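You operate a simulated robot arm through the tools that you are given. There is no shell and no other tool.

The job below is to be done with a simulated robot arm. You get a single attempt, and the scene is never put back.

JOB
Sand the rough patch off the brown block, then wax that patch.
Fine: red sanding block first, then the yellow wax pad from the yellow wax tray; both go back. Set down upright: red sanding block, yellow wax pad. A coat counts when it lies all over at full strength: go over it till it gets no stronger. What is to be rubbed or washed off counts as gone when no trace of it is left.

It is judged by the outcome, as a careful person would: the job done as asked, and still so three seconds after it is handed in. It fails if anything else is knocked over, pushed out of place, dropped, spilled or broken.

ROBOT AND FRAMES
A 7-joint arm with a two-finger gripper, fixed in place. Base frame: the origin is on the floor under the middle of its stand, x ahead of it, y to its left, z up. Readings come in mm, rad, newtons and seconds.
With the tool pointing down near the work surface it reaches from about 340 to 720 mm from the base axis. Its first joint turns from -1.152 to 1.152 rad. Payload 2.45 kg.
Tool frame: the origin (TCP) lies between the finger pads and is the grasp point; the fingertips stand 26 mm ahead of it; z points along the fingers, y is the line along which they close. The gripper opens to 96 mm; its body begins 69 mm behind the TCP.
Orientation is that of the tool frame in the base frame, as a unit quaternion [w, x, y, z]. With the fingers straight down and closing along the base's y, the tool's x points along the base's -x, its y along +y and its z along -z.

CONTROLS
- The arm moves only by the tool send_rows. Its argument "motion" is a list of rows, each a list of 3 entries, a list of its own where there are three numbers: the shift along the tool's x, y, z in mm, then the turn, a rotation vector about the tool's x, y, z in degrees, then the opening, from 0 (shut) to 1 (fully open). In form: [[[x, y, z], [ax, ay, az], jaw], ...]. A call has 1 to 20 rows; each row is the pose to reach, as a shift and turn from the pose commanded when the call began, along the tool's axes at that moment. Each row takes 0.2 s and may step no farther than 50 mm and 0.15 rad from the row before; otherwise, or with a gripper value out of range, the whole call is refused. A pose out of reach is approached as far as the arm can. The call stops where the force on the tool passes 40 N (or 10 N more than at its start, if that is more) or the arm is blocked; 0.2 s more then pass. Each finger travels about 50 mm/s and halts on what it meets, pressing with about 36 N; the grip force reading is that of the motor and also rises with nothing between the fingers. The clock runs only during rows and for 0.2 s after the last one: add rows that repeat a pose to give the fingers time. The reply holds the time, the measured pose of the TCP, the force on the tool along the base axes, the opening and the grip force, in the units named above and with some noise, with the torque about the TCP (base axes, N m) and any sound that the robot's microphone picked up, and new pictures: "pictures" is both (left out), scene, wrist or none.
- Cameras (640 x 400 px; columns grow to the right, rows downward): "scene" is fixed at [182.6, -410.4, 1421.9]; the picture's right is [0.58, -0.82, 0.00], its down [-0.49, -0.35, -0.80] and it looks along [0.65, 0.46, -0.60] (base axes); focal length 308 px, centre (320, 200). "wrist" rides on the gripper at [82, 3, -98] in the tool frame; the picture's right is [-0.04, 1.00, 0.00], its down [-0.73, -0.03, -0.68] and it looks along [-0.68, -0.03, 0.73] (tool axes); focal length 256 px, centre (320, 200). There is no depth. A picture from a camera that has moved, and an enlarged one, comes with that camera's place and axes in the base frame and with its lens.
- zoom(camera, box): a new picture of the part [left, top, right, bottom] of that camera's present view, enlarged. No time passes.
- sign_off(): hands the job in; it is judged then, once.

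Nothing tells you positions but the pictures and the camera data. Unless the task says otherwise, let go and move clear before handing in.

The tools are called after ">>>" as a command line: name --argument value ..., lists and objects as JSON in quotes. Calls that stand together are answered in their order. send_rows: Moves the arm, as the interface text tells. Its arguments: {"type":"object","properties":{"motion":{"type":"array","items":{"type":"array"}},"pictures":{"type":"string","enum":["both","scene","wrist","none"]}},"required":["motion"]} The other tools are called the same way: zoom (camera, box) takes an enlarged picture of a part of a camera's view; sign_off () hands the job in.

At the start:

```text
time_s: 0.0
position: [348.2, -11.7, 1237.5]
tool_rot: [-0.001, 0.0, 1.0, 0.0]
wrist_force: [-0.3, 0.3, 0.4]
torque: [-0.01, -0.02, -0.01]
gripper_width: 96.0
grasp_force: 0.1
```

scene: 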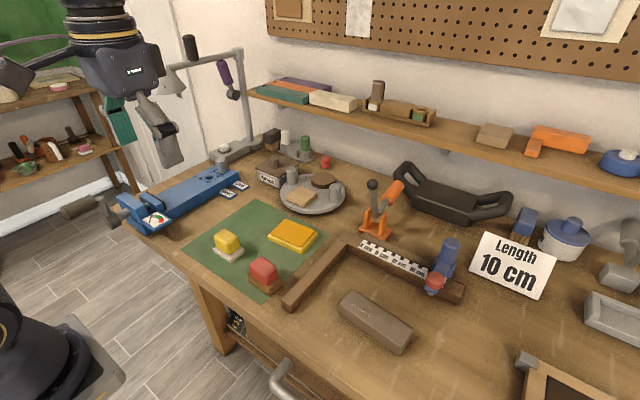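
wrist: 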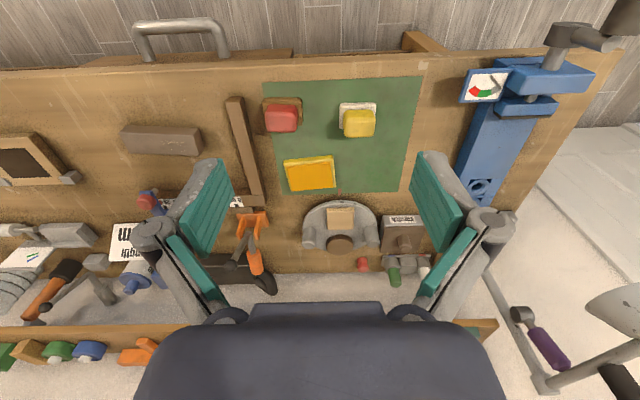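

I see a workbench with a green mat holding a red-handled block, a yellow-handled pad and a flat yellow tray, with a brown block off to the right of the mat. I will zoom in on these before moving.

>>> zoom --camera "scene" --box '[180, 180, 340, 300]'

>>> zoom --camera "scene" --box '[280, 220, 480, 370]'

>>> zoom --camera "wrist" --box '[100, 70, 300, 210]'

>>> zoom --camera "wrist" --box '[240, 70, 440, 210]'

```text
3.33 times, centred on (260, 240) of scene
camera zoom: at [182.6, -410.4, 1421.9], right [0.58, -0.82, 0.0], down [-0.49, -0.35, -0.8], along [0.65, 0.46, -0.6], focal length 1025 px, centre (520, 67)
```

zoom: 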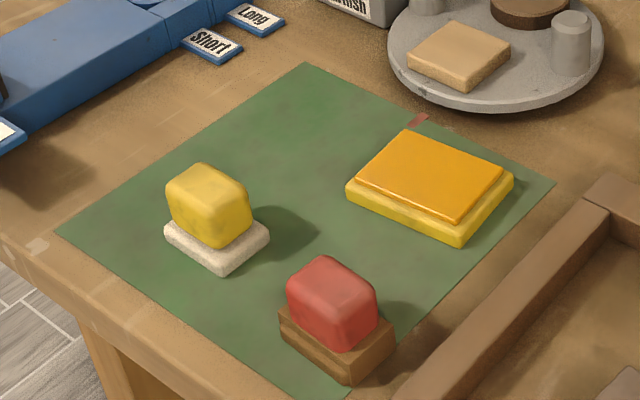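

```text
2.67 times, centred on (380, 295) of scene
camera zoom: at [182.6, -410.4, 1421.9], right [0.58, -0.82, 0.0], down [-0.49, -0.35, -0.8], along [0.65, 0.46, -0.6], focal length 820 px, centre (160, -53)
```

zoom: 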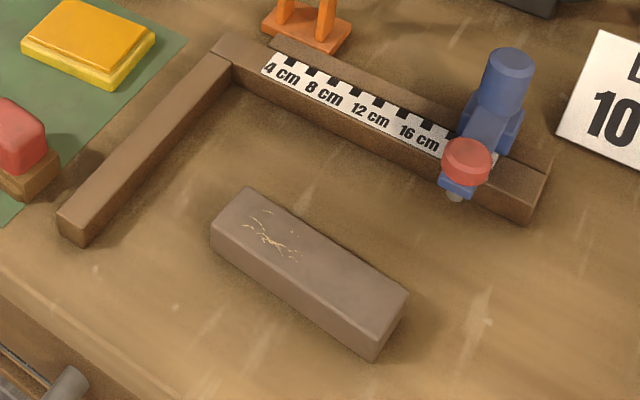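

```text
2.86 times, centred on (200, 140) of wrist
camera zoom: at [264.7, -8.2, 1335.7], right [0.04, 1.0, 0.0], down [0.73, -0.03, 0.68], along [0.68, -0.03, -0.73], focal length 731 px, centre (663, 371)
```

zoom: 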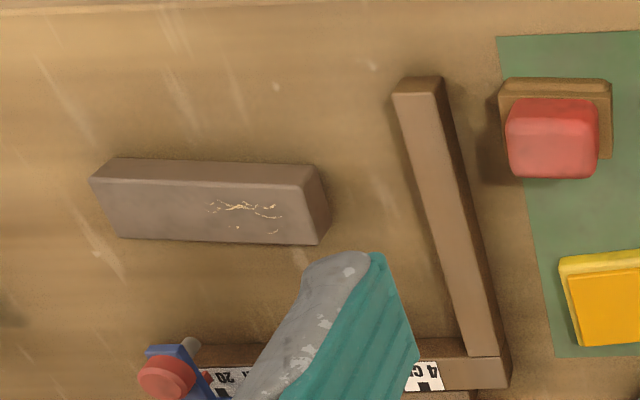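

```text
2.86 times, centred on (340, 140) of wrist
camera zoom: at [264.7, -8.2, 1335.7], right [0.04, 1.0, 0.0], down [0.73, -0.03, 0.68], along [0.68, -0.03, -0.73], focal length 731 px, centre (263, 371)
```

zoom: 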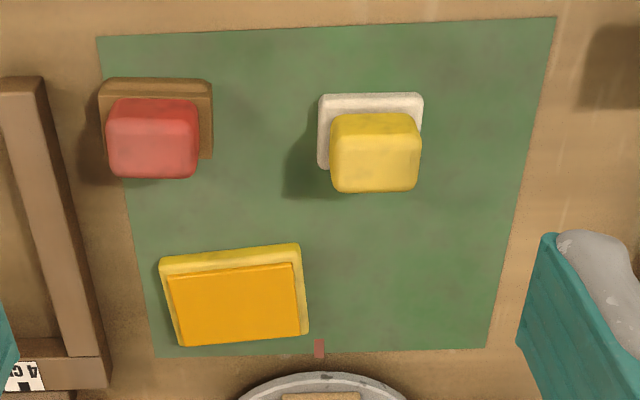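

The table top works out at about z = 890. The red block is near (454, -83), the yellow pad near (465, 50), the tray near (597, -42), and the brown block near (495, -305) with the rough scratches on the part of its top facing +y. I'll move above the red block for a closer look.

>>> send_rows --motion '[[[-18, -11, 26], [0, 0, 0], 1], [[-36, -23, 52], [0, 0, 0], 1], [[-54, -34, 78], [0, 0, 0], 1], [[-72, -45, 104], [0, 0, 0], 1], [[-90, -57, 131], [0, 0, 0], 1], [[-107, -68, 157], [0, 0, 0], 1], [[-107, -68, 157], [0, 0, 0], 1]]' --pictures "both"

```text
time_s: 1.6
position: [453.2, -82.6, 1081.3]
tool_rot: [0.0, 0.0, 1.0, 0.0]
wrist_force: [0.9, -0.2, 1.1]
torque: [0.01, 0.01, 0.02]
gripper_width: 96.2
grasp_force: 0.0
camera wrist: at [371.3, -78.3, 1179.9], right [0.04, 1.0, 0.0], down [0.73, -0.03, 0.68], along [0.68, -0.03, -0.73], focal length 256 px, centre (320, 200)
```

scene: 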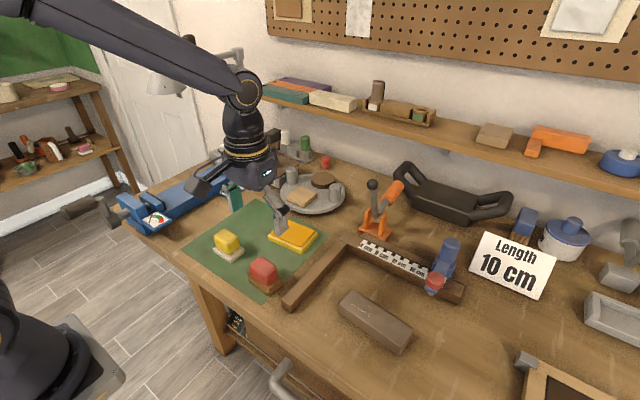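
wrist: 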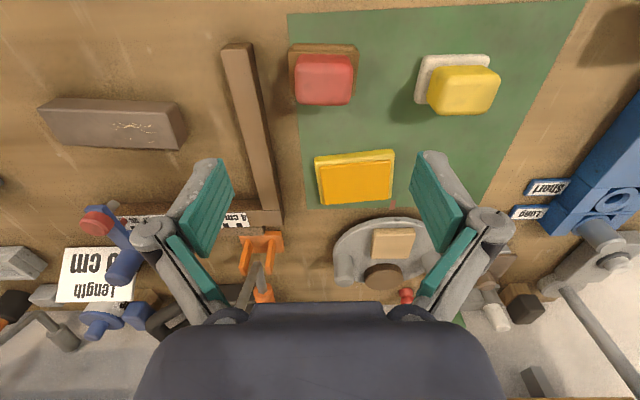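

The arm is at about (453, -83, 1081) and all the items are in view. I'll zoom in to measure them.

>>> zoom --camera "wrist" --box '[270, 20, 430, 120]'

>>> zoom --camera "wrist" --box '[400, 30, 560, 130]'

>>> zoom --camera "wrist" --box '[290, 130, 450, 230]'

>>> zoom --camera "wrist" --box '[30, 70, 190, 170]'

```text
4.00 times, centred on (350, 70) of wrist
camera zoom: at [371.3, -78.3, 1179.9], right [0.04, 1.0, 0.0], down [0.73, -0.03, 0.68], along [0.68, -0.03, -0.73], focal length 1024 px, centre (200, 720)
```

zoom: 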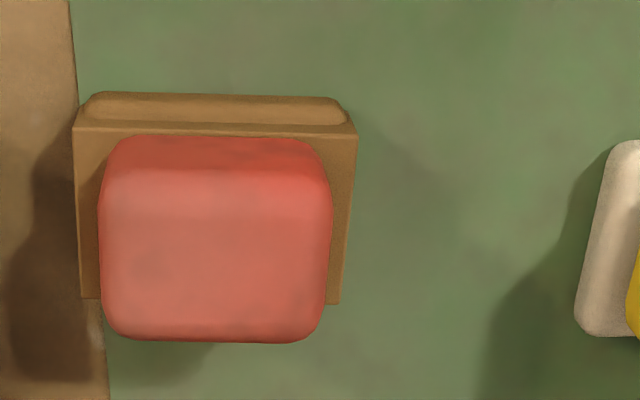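

```text
4.00 times, centred on (480, 80) of wrist
camera zoom: at [371.3, -78.3, 1179.9], right [0.04, 1.0, 0.0], down [0.73, -0.03, 0.68], along [0.68, -0.03, -0.73], focal length 1024 px, centre (-320, 680)
```

zoom: 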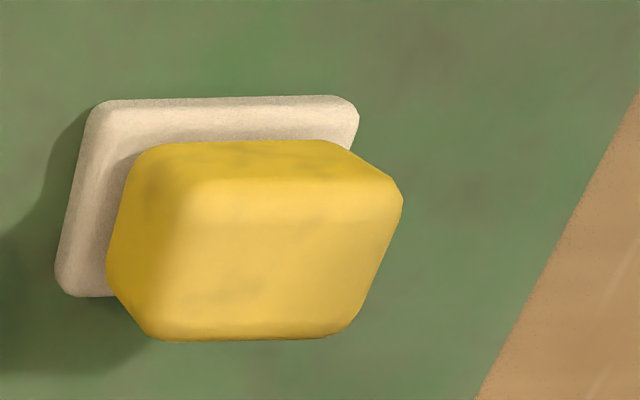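

```text
4.00 times, centred on (370, 180) of wrist
camera zoom: at [371.3, -78.3, 1179.9], right [0.04, 1.0, 0.0], down [0.73, -0.03, 0.68], along [0.68, -0.03, -0.73], focal length 1024 px, centre (120, 280)
```

zoom: 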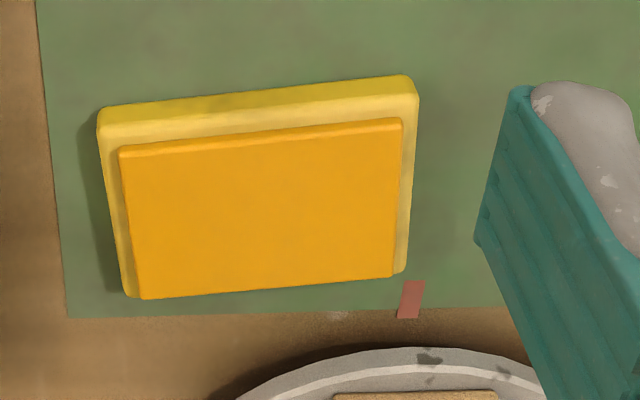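

```text
4.00 times, centred on (110, 120) of wrist
camera zoom: at [371.3, -78.3, 1179.9], right [0.04, 1.0, 0.0], down [0.73, -0.03, 0.68], along [0.68, -0.03, -0.73], focal length 1024 px, centre (1160, 520)
```

zoom: 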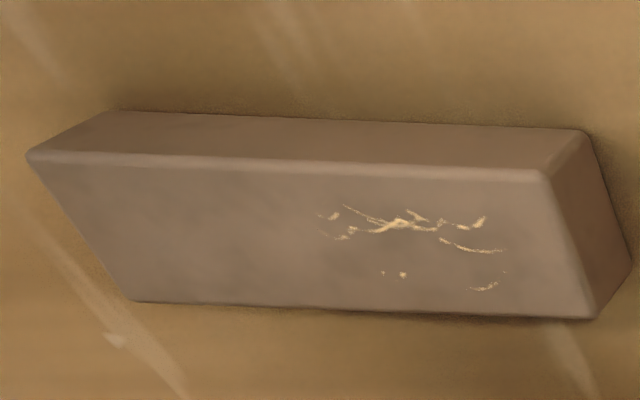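

The red handle is roughly 49 mm wide along y and 35 mm along x, with its top near z ≈ 940, and the patch covers about x 485–515, y -308 to -260. I'll go lower to pin down the heights before grasping.

>>> send_rows --motion '[[[10, 1, 40], [0, 0, 0], 1], [[20, 3, 80], [0, 0, 0], 1], [[20, 3, 80], [0, 0, 0], 1]]' --pictures "wrist"

```text
time_s: 2.4
position: [433.0, -78.4, 1002.1]
tool_rot: [0.0, 0.0, 1.0, 0.0]
wrist_force: [0.0, 1.2, 0.9]
torque: [-0.05, -0.01, 0.01]
gripper_width: 96.1
grasp_force: 0.1
camera wrist: at [350.3, -74.8, 1099.9], right [0.04, 1.0, 0.0], down [0.73, -0.03, 0.68], along [0.68, -0.03, -0.73], focal length 256 px, centre (320, 200)
```

wrist: 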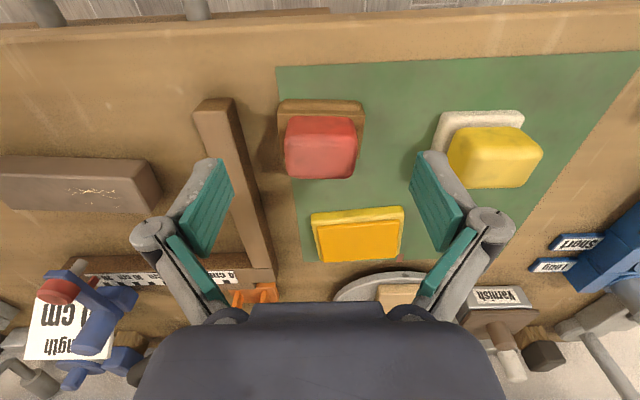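

>>> zoom --camera "wrist" --box '[250, 80, 410, 180]'

>>> zoom --camera "wrist" --box '[420, 90, 580, 190]'

>>> zoom --camera "wrist" --box '[0, 120, 160, 220]'

>>> zoom --camera "wrist" --box '[280, 180, 440, 280]'

```text
4.00 times, centred on (330, 130) of wrist
camera zoom: at [350.3, -74.8, 1099.9], right [0.04, 1.0, 0.0], down [0.73, -0.03, 0.68], along [0.68, -0.03, -0.73], focal length 1024 px, centre (280, 480)
```

zoom: 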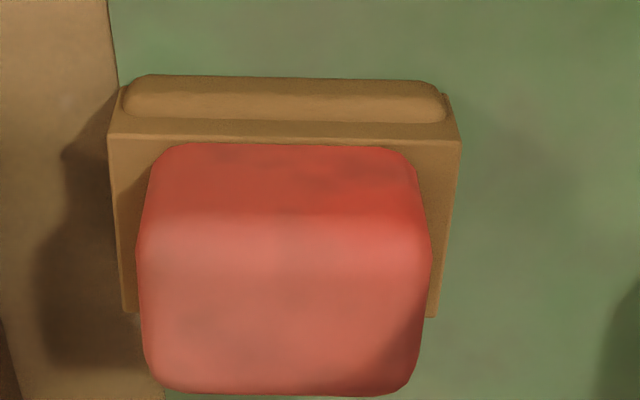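

```text
4.00 times, centred on (500, 140) of wrist
camera zoom: at [350.3, -74.8, 1099.9], right [0.04, 1.0, 0.0], down [0.73, -0.03, 0.68], along [0.68, -0.03, -0.73], focal length 1024 px, centre (-400, 440)
```

zoom: 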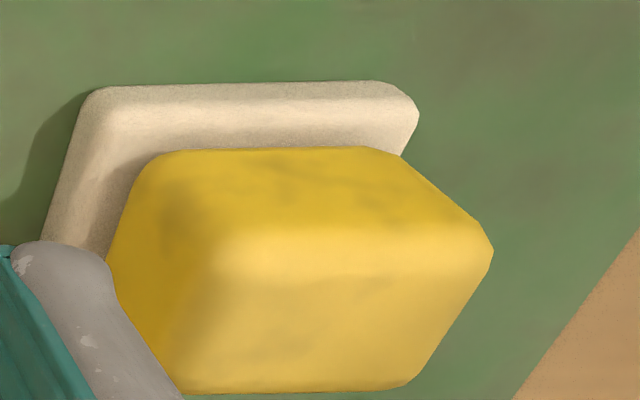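

```text
4.00 times, centred on (80, 170) of wrist
camera zoom: at [350.3, -74.8, 1099.9], right [0.04, 1.0, 0.0], down [0.73, -0.03, 0.68], along [0.68, -0.03, -0.73], focal length 1024 px, centre (1280, 320)
```

zoom: 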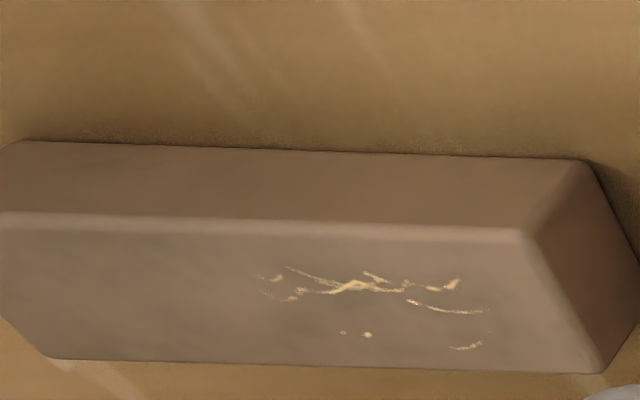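

```text
4.00 times, centred on (360, 230) of wrist
camera zoom: at [350.3, -74.8, 1099.9], right [0.04, 1.0, 0.0], down [0.73, -0.03, 0.68], along [0.68, -0.03, -0.73], focal length 1024 px, centre (160, 80)
```

zoom: 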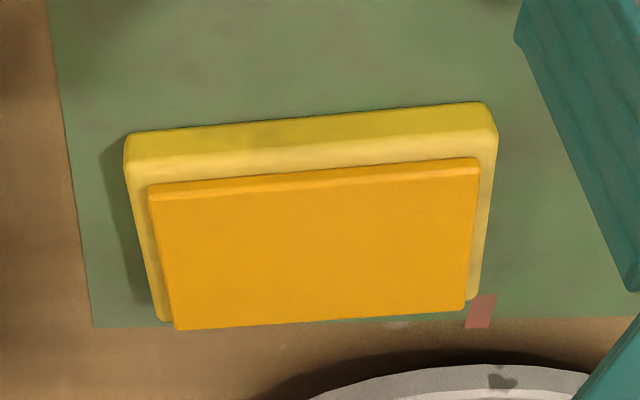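

From two views the mat is at about z = 900 and the red base spans x 431–467, y -109 to -45, with its top near 923. The handle top is near 951 and the brown block's top near 929. I'll line up over the red handle and come down around it without closing yet.

>>> send_rows --motion '[[[-17, 0, 0], [0, 0, 0], 0.8], [[-17, 0, 15], [0, 0, 0], 0.8], [[-17, 0, 30], [0, 0, 0], 0.8], [[-17, 0, 38], [0, 0, 0], 0.8], [[-17, 0, 44], [0, 0, 0], 0.8], [[-17, 0, 44], [0, 0, 0], 0.8]]' --pictures "both"

```text
time_s: 3.8
position: [451.1, -76.0, 956.3]
tool_rot: [0.0, 0.0, 1.0, -0.001]
wrist_force: [0.5, -0.5, 0.7]
torque: [0.02, 0.0, -0.03]
gripper_width: 76.7
grasp_force: 0.1
camera wrist: at [368.2, -73.3, 1054.7], right [0.04, 1.0, 0.0], down [0.73, -0.03, 0.68], along [0.68, -0.03, -0.73], focal length 256 px, centre (320, 200)
```

scene: 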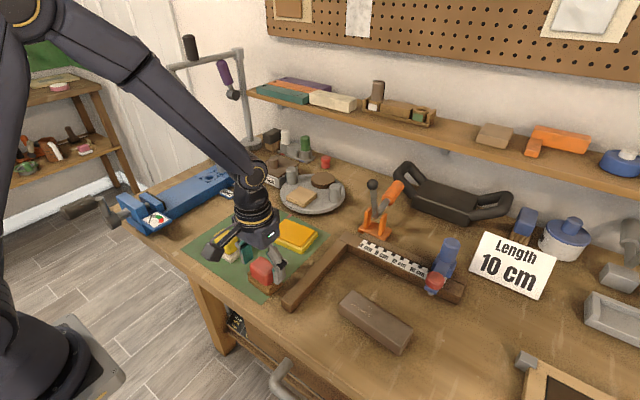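
wrist: 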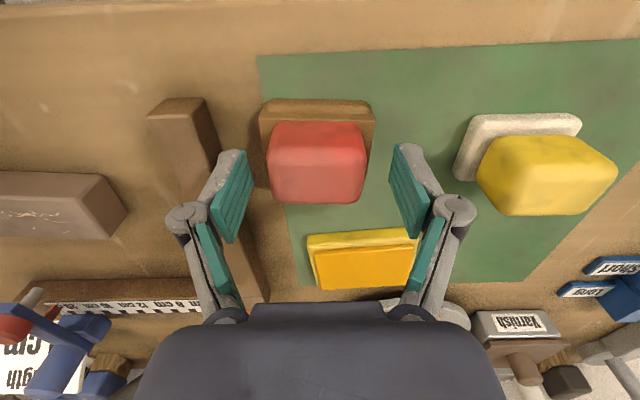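

>>> zoom --camera "scene" --box '[200, 210, 360, 310]'

>>> zoom --camera "wrist" --box '[200, 80, 440, 230]'

>>> zoom --camera "wrist" --box '[440, 90, 640, 220]'

```text
4.00 times, centred on (280, 260) of scene
camera zoom: at [182.6, -410.4, 1421.9], right [0.58, -0.82, 0.0], down [-0.49, -0.35, -0.8], along [0.65, 0.46, -0.6], focal length 1230 px, centre (480, -40)
```

zoom: 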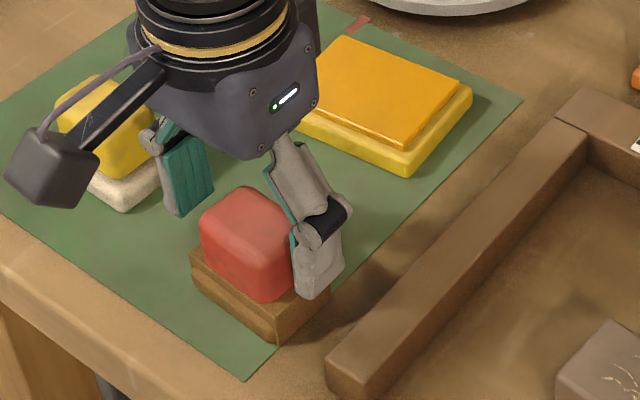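

```text
2.67 times, centred on (320, 155) of wrist
camera zoom: at [368.2, -73.3, 1054.7], right [0.04, 1.0, 0.0], down [0.73, -0.03, 0.68], along [0.68, -0.03, -0.73], focal length 683 px, centre (320, 320)
```

zoom: 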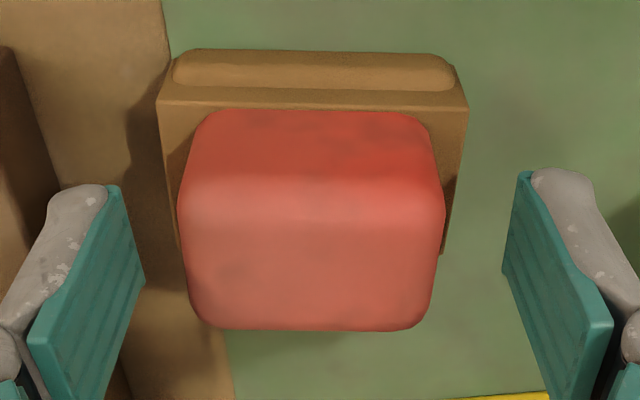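

```text
3.08 times, centred on (540, 155) of wrist
camera zoom: at [368.2, -73.3, 1054.7], right [0.04, 1.0, 0.0], down [0.73, -0.03, 0.68], along [0.68, -0.03, -0.73], focal length 788 px, centre (-357, 338)
```

zoom: 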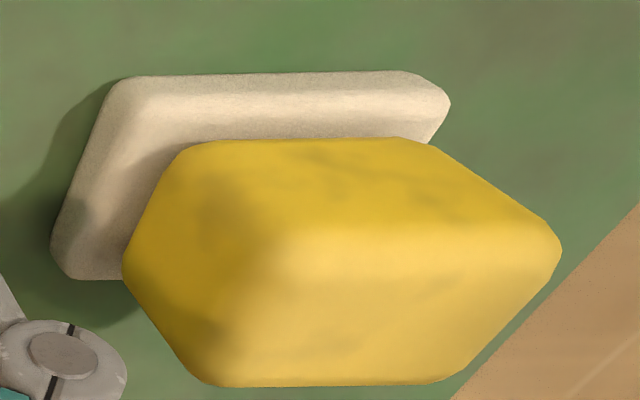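

The fingers straddle the red handle with their tips just above the wooden base, and the handle sits about 1.5 mm toward -y of centre. I'll correct for that, go 3 mm lower and close.

>>> send_rows --motion '[[[0, -1.5, 1.5], [0, 0, 0], 0.8], [[0, -1.5, 3], [0, 0, 0], 0.8], [[0, -1.5, 3], [0, 0, 0], 0.6], [[0, -1.5, 3], [0, 0, 0], 0.4], [[0, -1.5, 3], [0, 0, 0], 0.2], [[0, -1.5, 3], [0, 0, 0], 0.2], [[0, -1.5, 3], [0, 0, 0], 0.2], [[0, -1.5, 3], [0, 0, 0], 0.2]]' --pictures "wrist"

```text
time_s: 5.6
position: [452.3, -78.3, 952.8]
tool_rot: [0.0, 0.0, 1.0, 0.0]
wrist_force: [-0.7, -0.7, 6.8]
torque: [0.0, 0.05, 0.06]
gripper_width: 49.2
grasp_force: 35.8
camera wrist: at [368.4, -74.3, 1052.1], right [0.04, 1.0, 0.0], down [0.73, -0.03, 0.68], along [0.68, -0.03, -0.73], focal length 256 px, centre (320, 200)
```

wrist: 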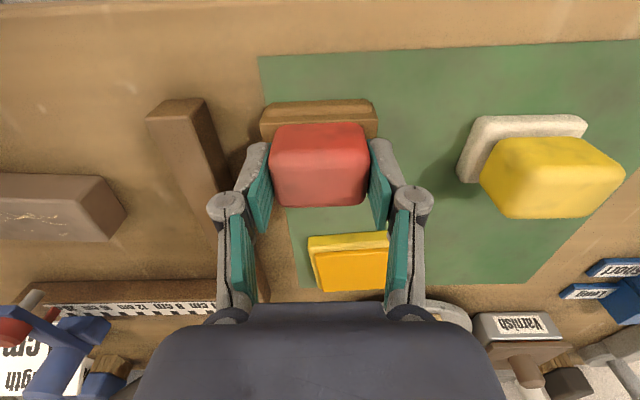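

The red block is gripped at 49 mm. I'll lift it 60 mm and carry it over the rough patch, staying well above the fence and the brown block.

>>> send_rows --motion '[[[0, 0, -10], [0, 0, 0], 0.2], [[0, 0, -35], [0, 0, 0], 0.2], [[0, 0, -60], [0, 0, 0], 0.2], [[-8, -34, -60], [0, 0, 0], 0.2], [[-16, -68, -60], [0, 0, 0], 0.2], [[-24, -102, -60], [0, 0, 0], 0.2], [[-32, -136, -60], [0, 0, 0], 0.2], [[-40, -170, -60], [0, 0, 0], 0.2], [[-47, -201, -60], [0, 0, 0], 0.2], [[-47, -201, -60], [0, 0, 0], 0.2]]' --pictures "both"

```text
time_s: 7.8
position: [497.8, -281.7, 1012.3]
tool_rot: [0.0, 0.0, 1.0, 0.0]
wrist_force: [0.4, 0.2, -0.1]
torque: [-0.01, 0.04, 0.01]
gripper_width: 49.1
grasp_force: 35.8
camera wrist: at [415.2, -277.2, 1110.9], right [0.04, 1.0, 0.0], down [0.73, -0.03, 0.68], along [0.68, -0.03, -0.73], focal length 256 px, centre (320, 200)
```

scene: 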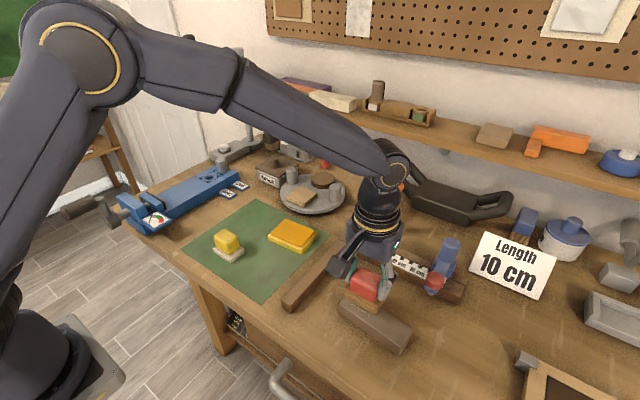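
wrist: 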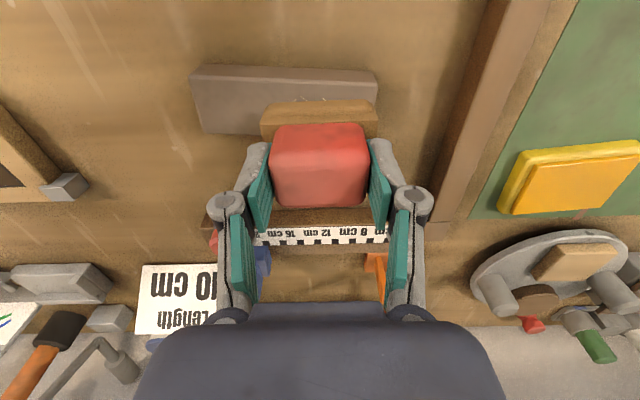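

The red block is held above the brown block, and the scratches are just visible behind it. I'll zoom in to check the alignment before descending.

>>> zoom --camera "wrist" --box '[180, 50, 420, 200]'

>>> zoom --camera "scene" --box '[300, 250, 460, 350]'

```text
2.67 times, centred on (300, 125) of wrist
camera zoom: at [415.2, -277.2, 1110.9], right [0.04, 1.0, 0.0], down [0.73, -0.03, 0.68], along [0.68, -0.03, -0.73], focal length 683 px, centre (373, 400)
```

zoom: 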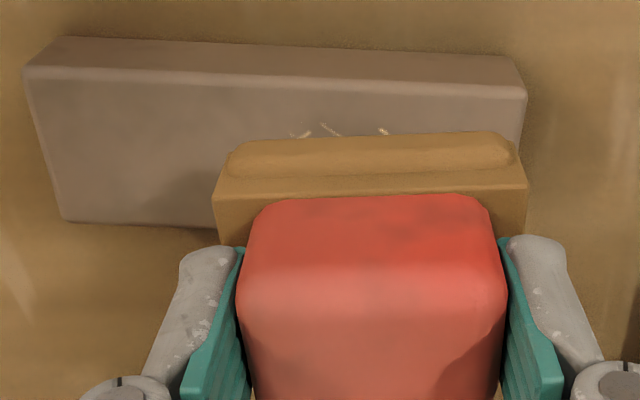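

```text
4.00 times, centred on (380, 300) of scene
camera zoom: at [182.6, -410.4, 1421.9], right [0.58, -0.82, 0.0], down [-0.49, -0.35, -0.8], along [0.65, 0.46, -0.6], focal length 1230 px, centre (80, -200)
```

zoom: 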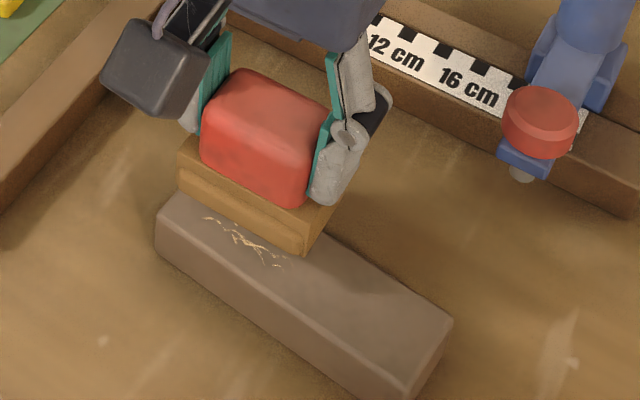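

The base will cover x 478–515 and y -313 to -250, which takes in all the visible marks. I'll descend in small steps to find contact.

>>> send_rows --motion '[[[0, 0, 12], [0, 0, 0], 0.2], [[0, 0, 22], [0, 0, 0], 0.2], [[0, 0, 24], [0, 0, 0], 0.2], [[0, 0, 25], [0, 0, 0], 0.2], [[0, 0, 26], [0, 0, 0], 0.2], [[0, 0, 27], [0, 0, 0], 0.2], [[0, 0, 28], [0, 0, 0], 0.2]]' --pictures "none"

```text
time_s: 9.4
position: [498.1, -279.0, 985.6]
tool_rot: [0.0, 0.001, 1.0, 0.0]
wrist_force: [-0.4, -0.7, -0.6]
torque: [-0.01, -0.01, -0.02]
gripper_width: 49.2
grasp_force: 35.7
```

>>> send_rows --motion '[[[0, 0, 1], [0, 0, 0], 0.2], [[0, 0, 2], [0, 0, 0], 0.2]]' --pictures "none"

```text
time_s: 10.0
position: [499.4, -278.9, 983.3]
tool_rot: [0.0, 0.001, 1.0, -0.001]
wrist_force: [-0.8, 0.8, 3.5]
torque: [0.06, 0.03, -0.02]
gripper_width: 49.0
grasp_force: 36.3
```

>>> send_rows --motion '[[[0, 0, 1], [0, 0, 0], 0.2], [[0, 0, 1], [0, 0, 0], 0.2]]' --pictures "both"

```text
time_s: 10.6
position: [499.6, -280.7, 982.7]
tool_rot: [0.001, 0.0, 1.0, 0.001]
wrist_force: [-4.1, 4.7, 19.8]
torque: [0.27, 0.31, -0.04]
gripper_width: 49.2
grasp_force: 36.1
camera wrist: at [415.9, -275.7, 1081.7], right [0.04, 1.0, 0.0], down [0.73, -0.03, 0.68], along [0.68, -0.03, -0.73], focal length 256 px, centre (320, 200)
```

scene: 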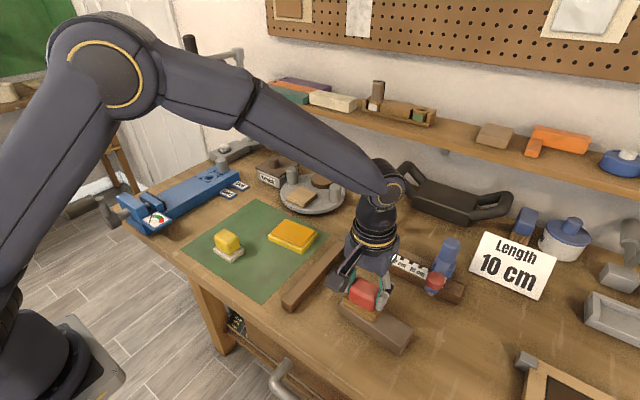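
wrist: 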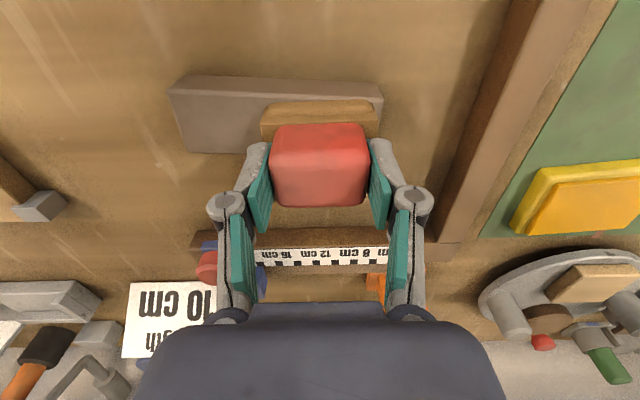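

Contact is at a TCP height of about 983, with roughly 20 N pressing. I'll ease back half a millimetre and try a short stroke along the block, then check that the brown block hasn't shifted.

>>> send_rows --motion '[[[0, 0, -0.5], [0, 0, 0], 0.2], [[0, 4, -0.5], [0, 0, 0], 0.2], [[0, 8, -0.5], [0, 0, 0], 0.2], [[0, 4, -0.5], [0, 0, 0], 0.2], [[0, 0, -0.5], [0, 0, 0], 0.2], [[0, -4, -0.5], [0, 0, 0], 0.2], [[0, -8, -0.5], [0, 0, 0], 0.2], [[0, -4, -0.5], [0, 0, 0], 0.2], [[0, 0, -0.5], [0, 0, 0], 0.2]]' --pictures "both"

```text
time_s: 12.6
position: [496.1, -283.3, 982.4]
tool_rot: [0.0, 0.001, 1.0, -0.003]
wrist_force: [-0.8, -10.0, 18.3]
torque: [-0.21, -0.03, -0.05]
gripper_width: 49.2
grasp_force: 35.6
camera wrist: at [413.9, -277.6, 1081.2], right [0.04, 1.0, -0.01], down [0.73, -0.03, 0.68], along [0.68, -0.03, -0.73], focal length 256 px, centre (320, 200)
```

scene: 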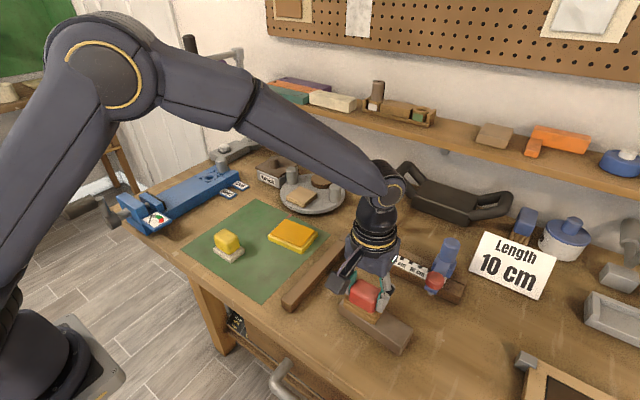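
wrist: 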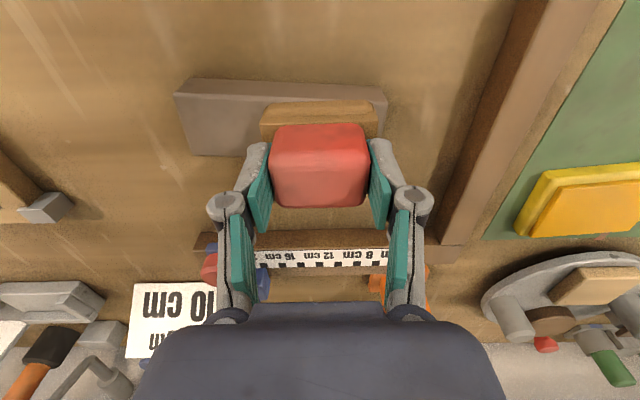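

>>> zoom --camera "scene" --box '[280, 220, 480, 370]'

>>> zoom --camera "scene" --box '[300, 250, 460, 350]'

```text
2.67 times, centred on (380, 295) of scene
camera zoom: at [182.3, -410.5, 1421.9], right [0.58, -0.82, 0.0], down [-0.49, -0.35, -0.8], along [0.65, 0.46, -0.6], focal length 820 px, centre (160, -53)
```

zoom: 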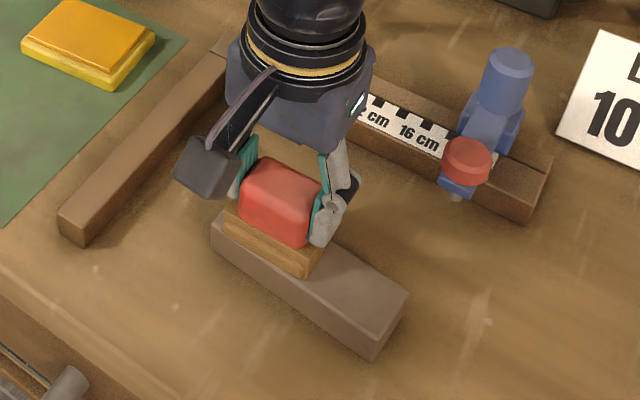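

```text
4.00 times, centred on (380, 300) of scene
camera zoom: at [182.3, -410.5, 1421.9], right [0.58, -0.82, 0.0], down [-0.49, -0.35, -0.8], along [0.65, 0.46, -0.6], focal length 1230 px, centre (80, -200)
```

zoom: 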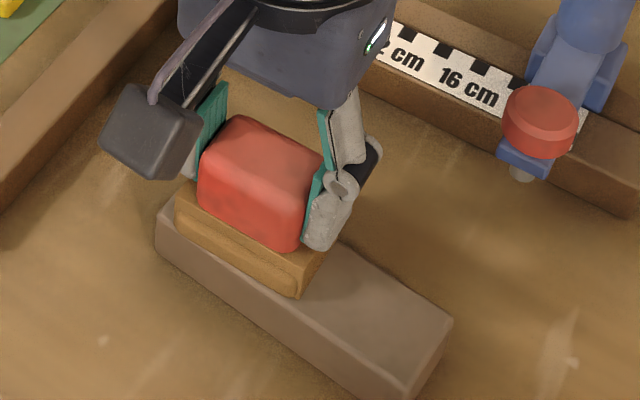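

The brown block hasn't moved and the sander lies flat on it. I'll carry on with longer overlapping strokes across the whole patch.

>>> send_rows --motion '[[[-3, 7, 0], [0, 0, 0], 0.2], [[-3, 14, 0], [0, 0, 0], 0.2], [[-3, 7, 0], [0, 0, 0], 0.2], [[-3, 0, 0], [0, 0, 0], 0.2], [[-3, -7, 0], [0, 0, 0], 0.2], [[-3, -14, 0], [0, 0, 0], 0.2], [[0, -14, 0], [0, 0, 0], 0.2], [[0, -7, 0], [0, 0, 0], 0.2], [[0, 0, 0], [0, 0, 0], 0.2], [[0, 7, 0], [0, 0, 0], 0.2], [[0, 14, 0], [0, 0, 0], 0.2], [[3, 14, 0], [0, 0, 0], 0.2], [[3, 7, 0], [0, 0, 0], 0.2], [[3, 0, 0], [0, 0, 0], 0.2], [[3, -7, 0], [0, 0, 0], 0.2], [[3, -14, 0], [0, 0, 0], 0.2], [[3, -7, 0], [0, 0, 0], 0.2], [[3, 0, 0], [0, 0, 0], 0.2], [[0, 0, 0], [0, 0, 0], 0.2]]' --pictures "scene"

```text
time_s: 16.6
position: [497.4, -280.1, 983.5]
tool_rot: [0.0, 0.0, 1.0, 0.001]
wrist_force: [-1.2, -0.6, -1.8]
torque: [0.02, 0.0, -0.01]
gripper_width: 49.2
grasp_force: 36.0
```

scene: 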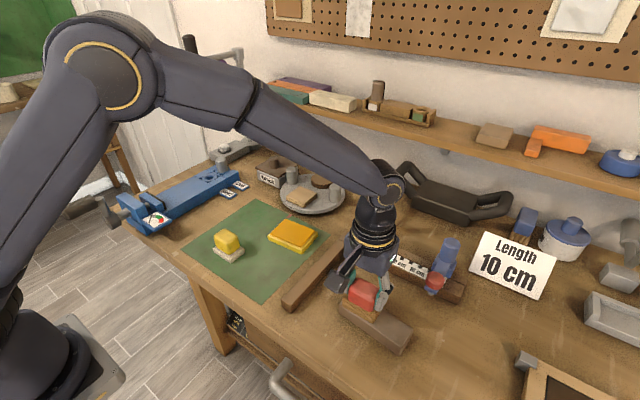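

The pressing force has dropped to about zero, so contact may have eased. I'll lift and step aside to look at the patch and at how the sander sits in the grip.

>>> send_rows --motion '[[[0, 0, -15], [0, 0, 0], 0.2], [[0, 0, -30], [0, 0, 0], 0.2], [[0, 40, -45], [0, 0, 0], 0.2], [[0, 80, -50], [0, 0, 0], 0.2], [[0, 80, -50], [0, 0, 0], 0.2]]' --pictures "both"

>>> zoom --camera "scene" --box '[300, 250, 460, 350]'

>>> zoom --camera "wrist" --box '[60, 50, 300, 200]'

>>> zoom --camera "wrist" --box '[200, 80, 440, 230]'

```text
time_s: 17.8
position: [498.8, -198.4, 1033.3]
tool_rot: [0.0, 0.001, 1.0, 0.0]
wrist_force: [1.5, 0.2, -0.3]
torque: [0.0, -0.02, 0.02]
gripper_width: 49.0
grasp_force: 35.9
camera wrist: at [415.3, -194.3, 1132.1], right [0.04, 1.0, 0.0], down [0.73, -0.03, 0.68], along [0.68, -0.03, -0.73], focal length 256 px, centre (320, 200)
```

scene: 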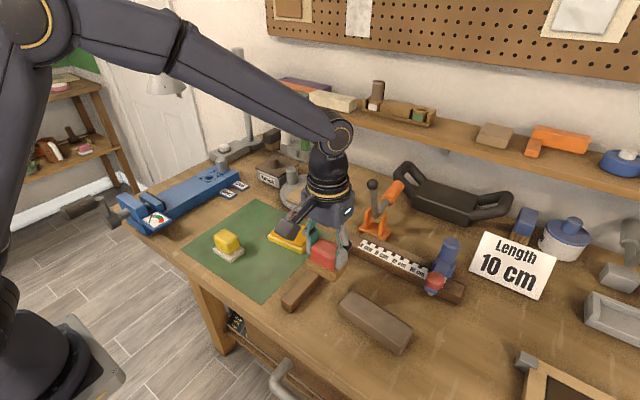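
wrist: 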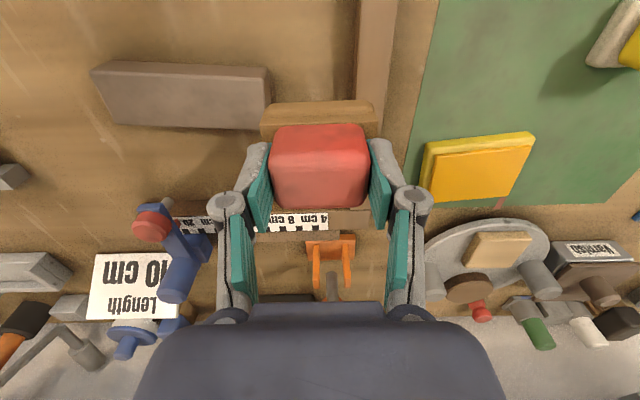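

```text
4.00 times, centred on (380, 300) of scene
camera zoom: at [182.6, -410.4, 1421.9], right [0.58, -0.82, 0.0], down [-0.49, -0.35, -0.8], along [0.65, 0.46, -0.6], focal length 1230 px, centre (80, -200)
```

zoom: 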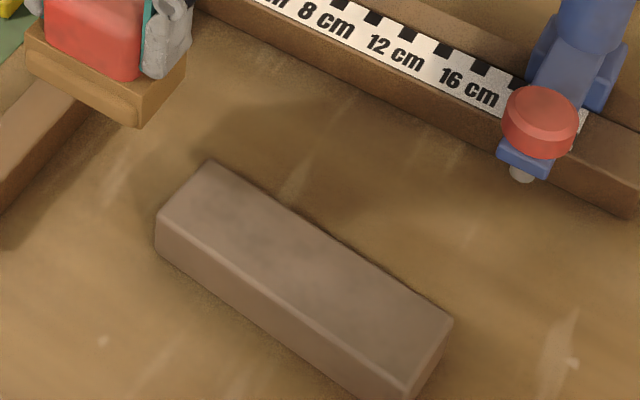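

```text
2.67 times, centred on (180, 125) of wrist
camera zoom: at [415.3, -194.3, 1132.1], right [0.04, 1.0, 0.0], down [0.73, -0.03, 0.68], along [0.68, -0.03, -0.73], focal length 683 px, centre (693, 400)
```

zoom: 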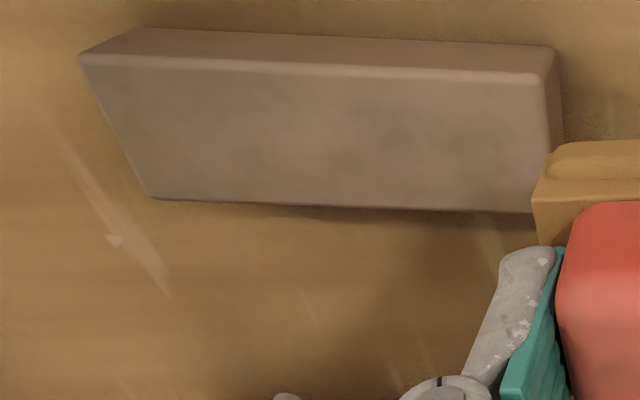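

```text
2.67 times, centred on (320, 155) of wrist
camera zoom: at [415.3, -194.3, 1132.1], right [0.04, 1.0, 0.0], down [0.73, -0.03, 0.68], along [0.68, -0.03, -0.73], focal length 683 px, centre (320, 320)
```

zoom: 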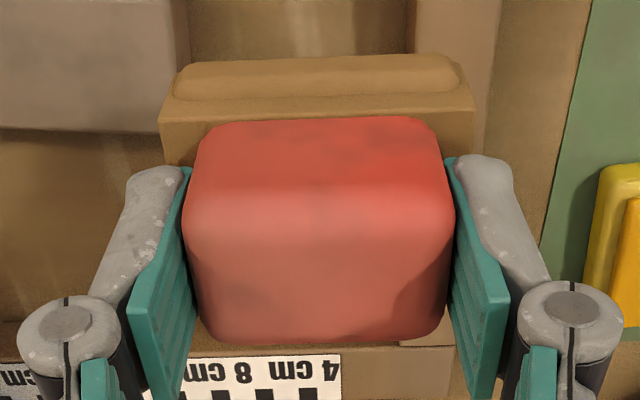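

No scratch marks show on the block now, and it is still in place. I'll zoom in further to check for any remaining trace.

>>> zoom --camera "scene" --box '[336, 285, 396, 325]'

>>> zoom --camera "wrist" --box '[170, 60, 280, 130]'

```text
10.00 times, centred on (366, 305) of scene
camera zoom: at [182.6, -410.4, 1421.9], right [0.58, -0.82, 0.0], down [-0.49, -0.35, -0.8], along [0.65, 0.46, -0.6], focal length 3076 px, centre (-140, -850)
```

zoom: 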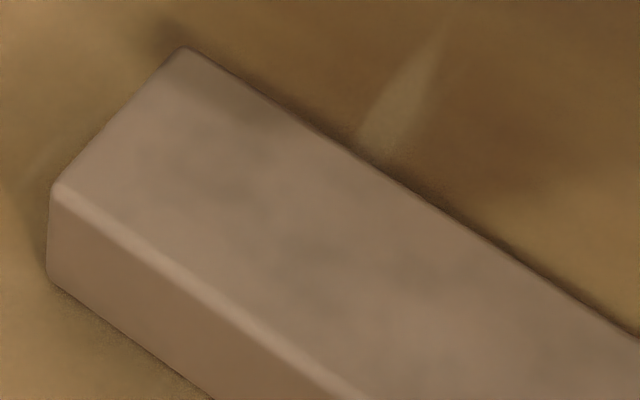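

```text
5.71 times, centred on (225, 95) of wrist
camera zoom: at [415.3, -194.3, 1132.1], right [0.04, 1.0, 0.0], down [0.73, -0.03, 0.68], along [0.68, -0.03, -0.73], focal length 1463 px, centre (863, 800)
```

zoom: 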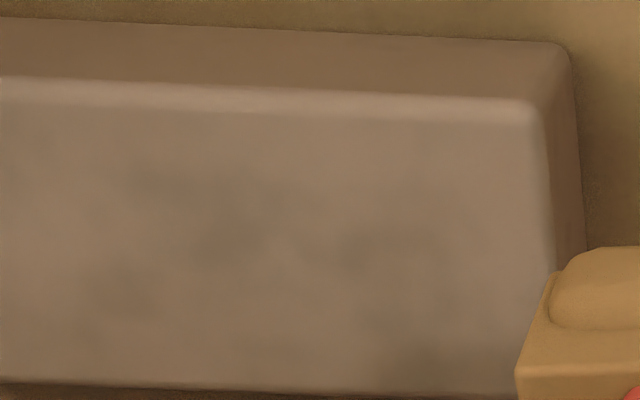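

The patch looks clean. For certainty I'll do one more light pass, starting by finding contact again.

>>> send_rows --motion '[[[0, -40, 10], [0, 0, 0], 0.2], [[0, -80, 20], [0, 0, 0], 0.2], [[0, -80, 40], [0, 0, 0], 0.2], [[0, -80, 48], [0, 0, 0], 0.2], [[0, -80, 50], [0, 0, 0], 0.2], [[0, -80, 50.6], [0, 0, 0], 0.2], [[0, -80, 50.6], [0, 0, 0], 0.2]]' --pictures "none"

```text
time_s: 19.4
position: [498.0, -281.2, 982.8]
tool_rot: [0.0, 0.0, 1.0, 0.0]
wrist_force: [0.5, 0.1, 0.6]
torque: [0.0, -0.03, -0.02]
gripper_width: 49.0
grasp_force: 36.3
```

>>> send_rows --motion '[[[0, 0, 0.6], [0, 0, 0], 0.2], [[0, 0, 1.2], [0, 0, 0], 0.2], [[0, 0, 1.2], [0, 0, 0], 0.2]]' --pictures "none"

```text
time_s: 20.2
position: [499.1, -280.5, 983.1]
tool_rot: [0.001, 0.0, 1.0, -0.001]
wrist_force: [-2.3, 1.6, 17.1]
torque: [0.12, 0.2, -0.02]
gripper_width: 49.1
grasp_force: 35.9
```

>>> send_rows --motion '[[[-3, 7, -0.2], [0, 0, 0], 0.2], [[-3, 14, -0.2], [0, 0, 0], 0.2], [[-3, 7, -0.2], [0, 0, 0], 0.2], [[-3, 0, -0.2], [0, 0, 0], 0.2], [[-3, -7, -0.2], [0, 0, 0], 0.2], [[-3, -14, -0.2], [0, 0, 0], 0.2], [[0, -14, -0.2], [0, 0, 0], 0.2], [[0, -7, -0.2], [0, 0, 0], 0.2], [[0, 0, -0.2], [0, 0, 0], 0.2], [[0, 7, -0.2], [0, 0, 0], 0.2], [[0, 14, -0.2], [0, 0, 0], 0.2], [[4, 14, -0.2], [0, 0, 0], 0.2], [[4, 7, -0.2], [0, 0, 0], 0.2], [[4, 0, -0.2], [0, 0, 0], 0.2], [[4, -7, -0.2], [0, 0, 0], 0.2], [[4, -14, -0.2], [0, 0, 0], 0.2], [[4, -7, -0.2], [0, 0, 0], 0.2], [[4, 0, -0.2], [0, 0, 0], 0.2], [[0, 0, -0.2], [0, 0, 0], 0.2]]' --pictures "none"

```text
time_s: 24.2
position: [496.7, -281.2, 980.8]
tool_rot: [-0.001, 0.001, 1.0, 0.0]
wrist_force: [-6.1, -1.7, 12.4]
torque: [-0.13, 0.23, -0.02]
gripper_width: 49.3
grasp_force: 36.1
```

Sanding is done at about 12 N. Now I'll lift off and carry the red block back over its spot on the mat.

>>> send_rows --motion '[[[0, 0, -15], [0, 0, 0], 0.2], [[0, 0, -35], [0, 0, 0], 0.2], [[8, 34, -45], [0, 0, 0], 0.2], [[16, 68, -45], [0, 0, 0], 0.2], [[24, 102, -45], [0, 0, 0], 0.2], [[32, 136, -45], [0, 0, 0], 0.2], [[40, 170, -45], [0, 0, 0], 0.2], [[47, 201, -45], [0, 0, 0], 0.2], [[47, 201, -30], [0, 0, 0], 0.2], [[47, 201, -10], [0, 0, 0], 0.2], [[47, 201, 5], [0, 0, 0], 0.2], [[47, 201, 15], [0, 0, 0], 0.2], [[47, 201, 20], [0, 0, 0], 0.2], [[47, 201, 20], [0, 0, 0], 0.2]]' --pictures "both"

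>>> zoom --camera "scene" --box '[336, 285, 396, 325]'

>>> zoom --camera "scene" --box '[200, 210, 360, 310]'

>>> zoom --camera "wrist" --box '[200, 80, 440, 230]'

```text
time_s: 27.2
position: [451.8, -78.2, 960.2]
tool_rot: [0.0, 0.0, 1.0, 0.0]
wrist_force: [-0.2, 1.2, -1.0]
torque: [-0.02, -0.01, -0.03]
gripper_width: 49.3
grasp_force: 35.8
camera wrist: at [368.3, -74.3, 1059.2], right [0.04, 1.0, 0.0], down [0.73, -0.03, 0.68], along [0.68, -0.03, -0.73], focal length 256 px, centre (320, 200)
```

scene: 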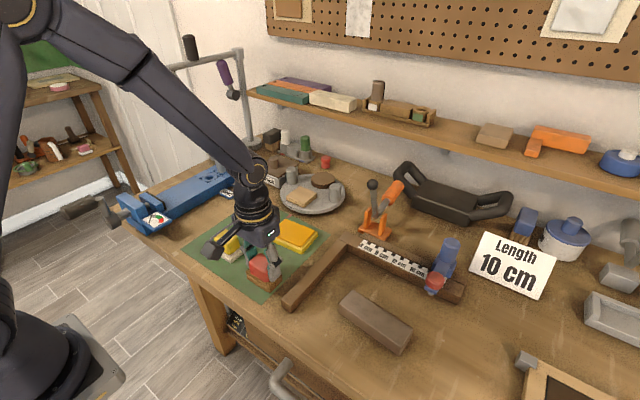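
wrist: 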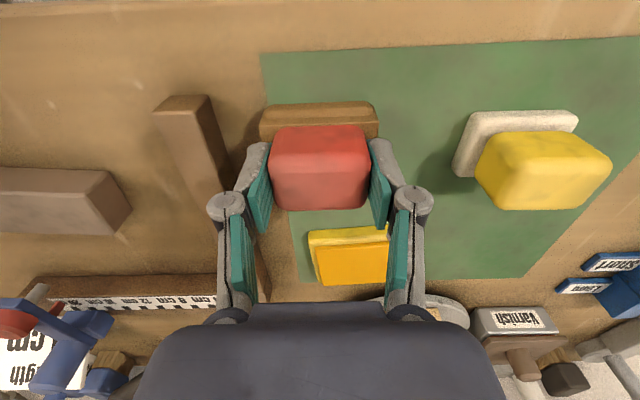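

```text
10.00 times, centred on (366, 305) of scene
camera zoom: at [182.6, -410.4, 1421.9], right [0.58, -0.82, 0.0], down [-0.49, -0.35, -0.8], along [0.65, 0.46, -0.6], focal length 3076 px, centre (-140, -850)
```

zoom: 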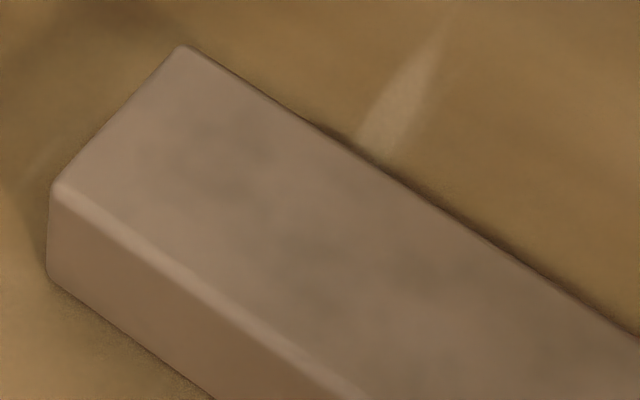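

```text
4.00 times, centred on (280, 260) of scene
camera zoom: at [182.6, -410.4, 1421.9], right [0.58, -0.82, 0.0], down [-0.49, -0.35, -0.8], along [0.65, 0.46, -0.6], focal length 1230 px, centre (480, -40)
```

zoom: 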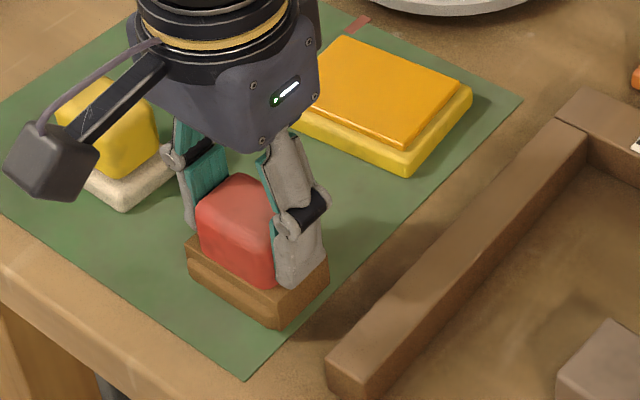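

```text
2.67 times, centred on (320, 155) of wrist
camera zoom: at [368.3, -74.3, 1059.2], right [0.04, 1.0, 0.0], down [0.73, -0.03, 0.68], along [0.68, -0.03, -0.73], focal length 683 px, centre (320, 320)
```

zoom: 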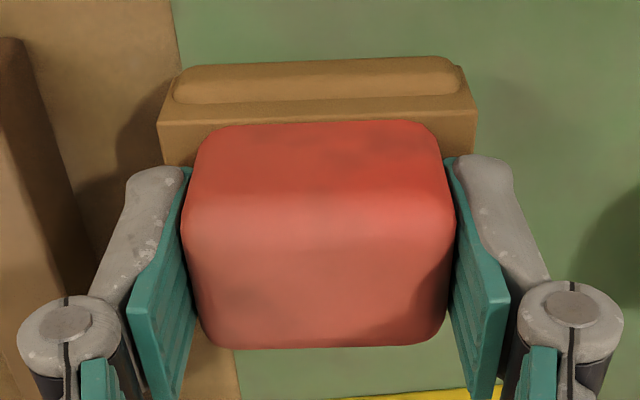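

The sander is upright about 8 mm above its original footprint. I'll lower it gently until it touches.

>>> send_rows --motion '[[[0, 0, 3], [0, 0, 0], 0.2], [[0, 0, 6], [0, 0, 0], 0.2], [[0, 0, 7.5], [0, 0, 0], 0.2], [[0, 0, 8.5], [0, 0, 0], 0.2], [[0, 0, 8.5], [0, 0, 0], 0.2]]' --pictures "none"

```text
time_s: 28.4
position: [451.0, -79.4, 952.2]
tool_rot: [0.0, -0.001, 1.0, 0.0]
wrist_force: [-0.2, 0.2, -1.4]
torque: [0.04, -0.03, -0.02]
gripper_width: 49.0
grasp_force: 36.5
```

>>> send_rows --motion '[[[0, 0, 0.7], [0, 0, 0], 0.2], [[0, 0, 1.4], [0, 0, 0], 0.2], [[0, 0, 1.4], [0, 0, 0], 0.2]]' --pictures "none"

```text
time_s: 29.2
position: [452.3, -78.4, 951.3]
tool_rot: [0.001, 0.0, 1.0, 0.0]
wrist_force: [-2.4, 0.0, 15.3]
torque: [0.08, -0.03, 0.02]
gripper_width: 49.4
grasp_force: 35.6
```

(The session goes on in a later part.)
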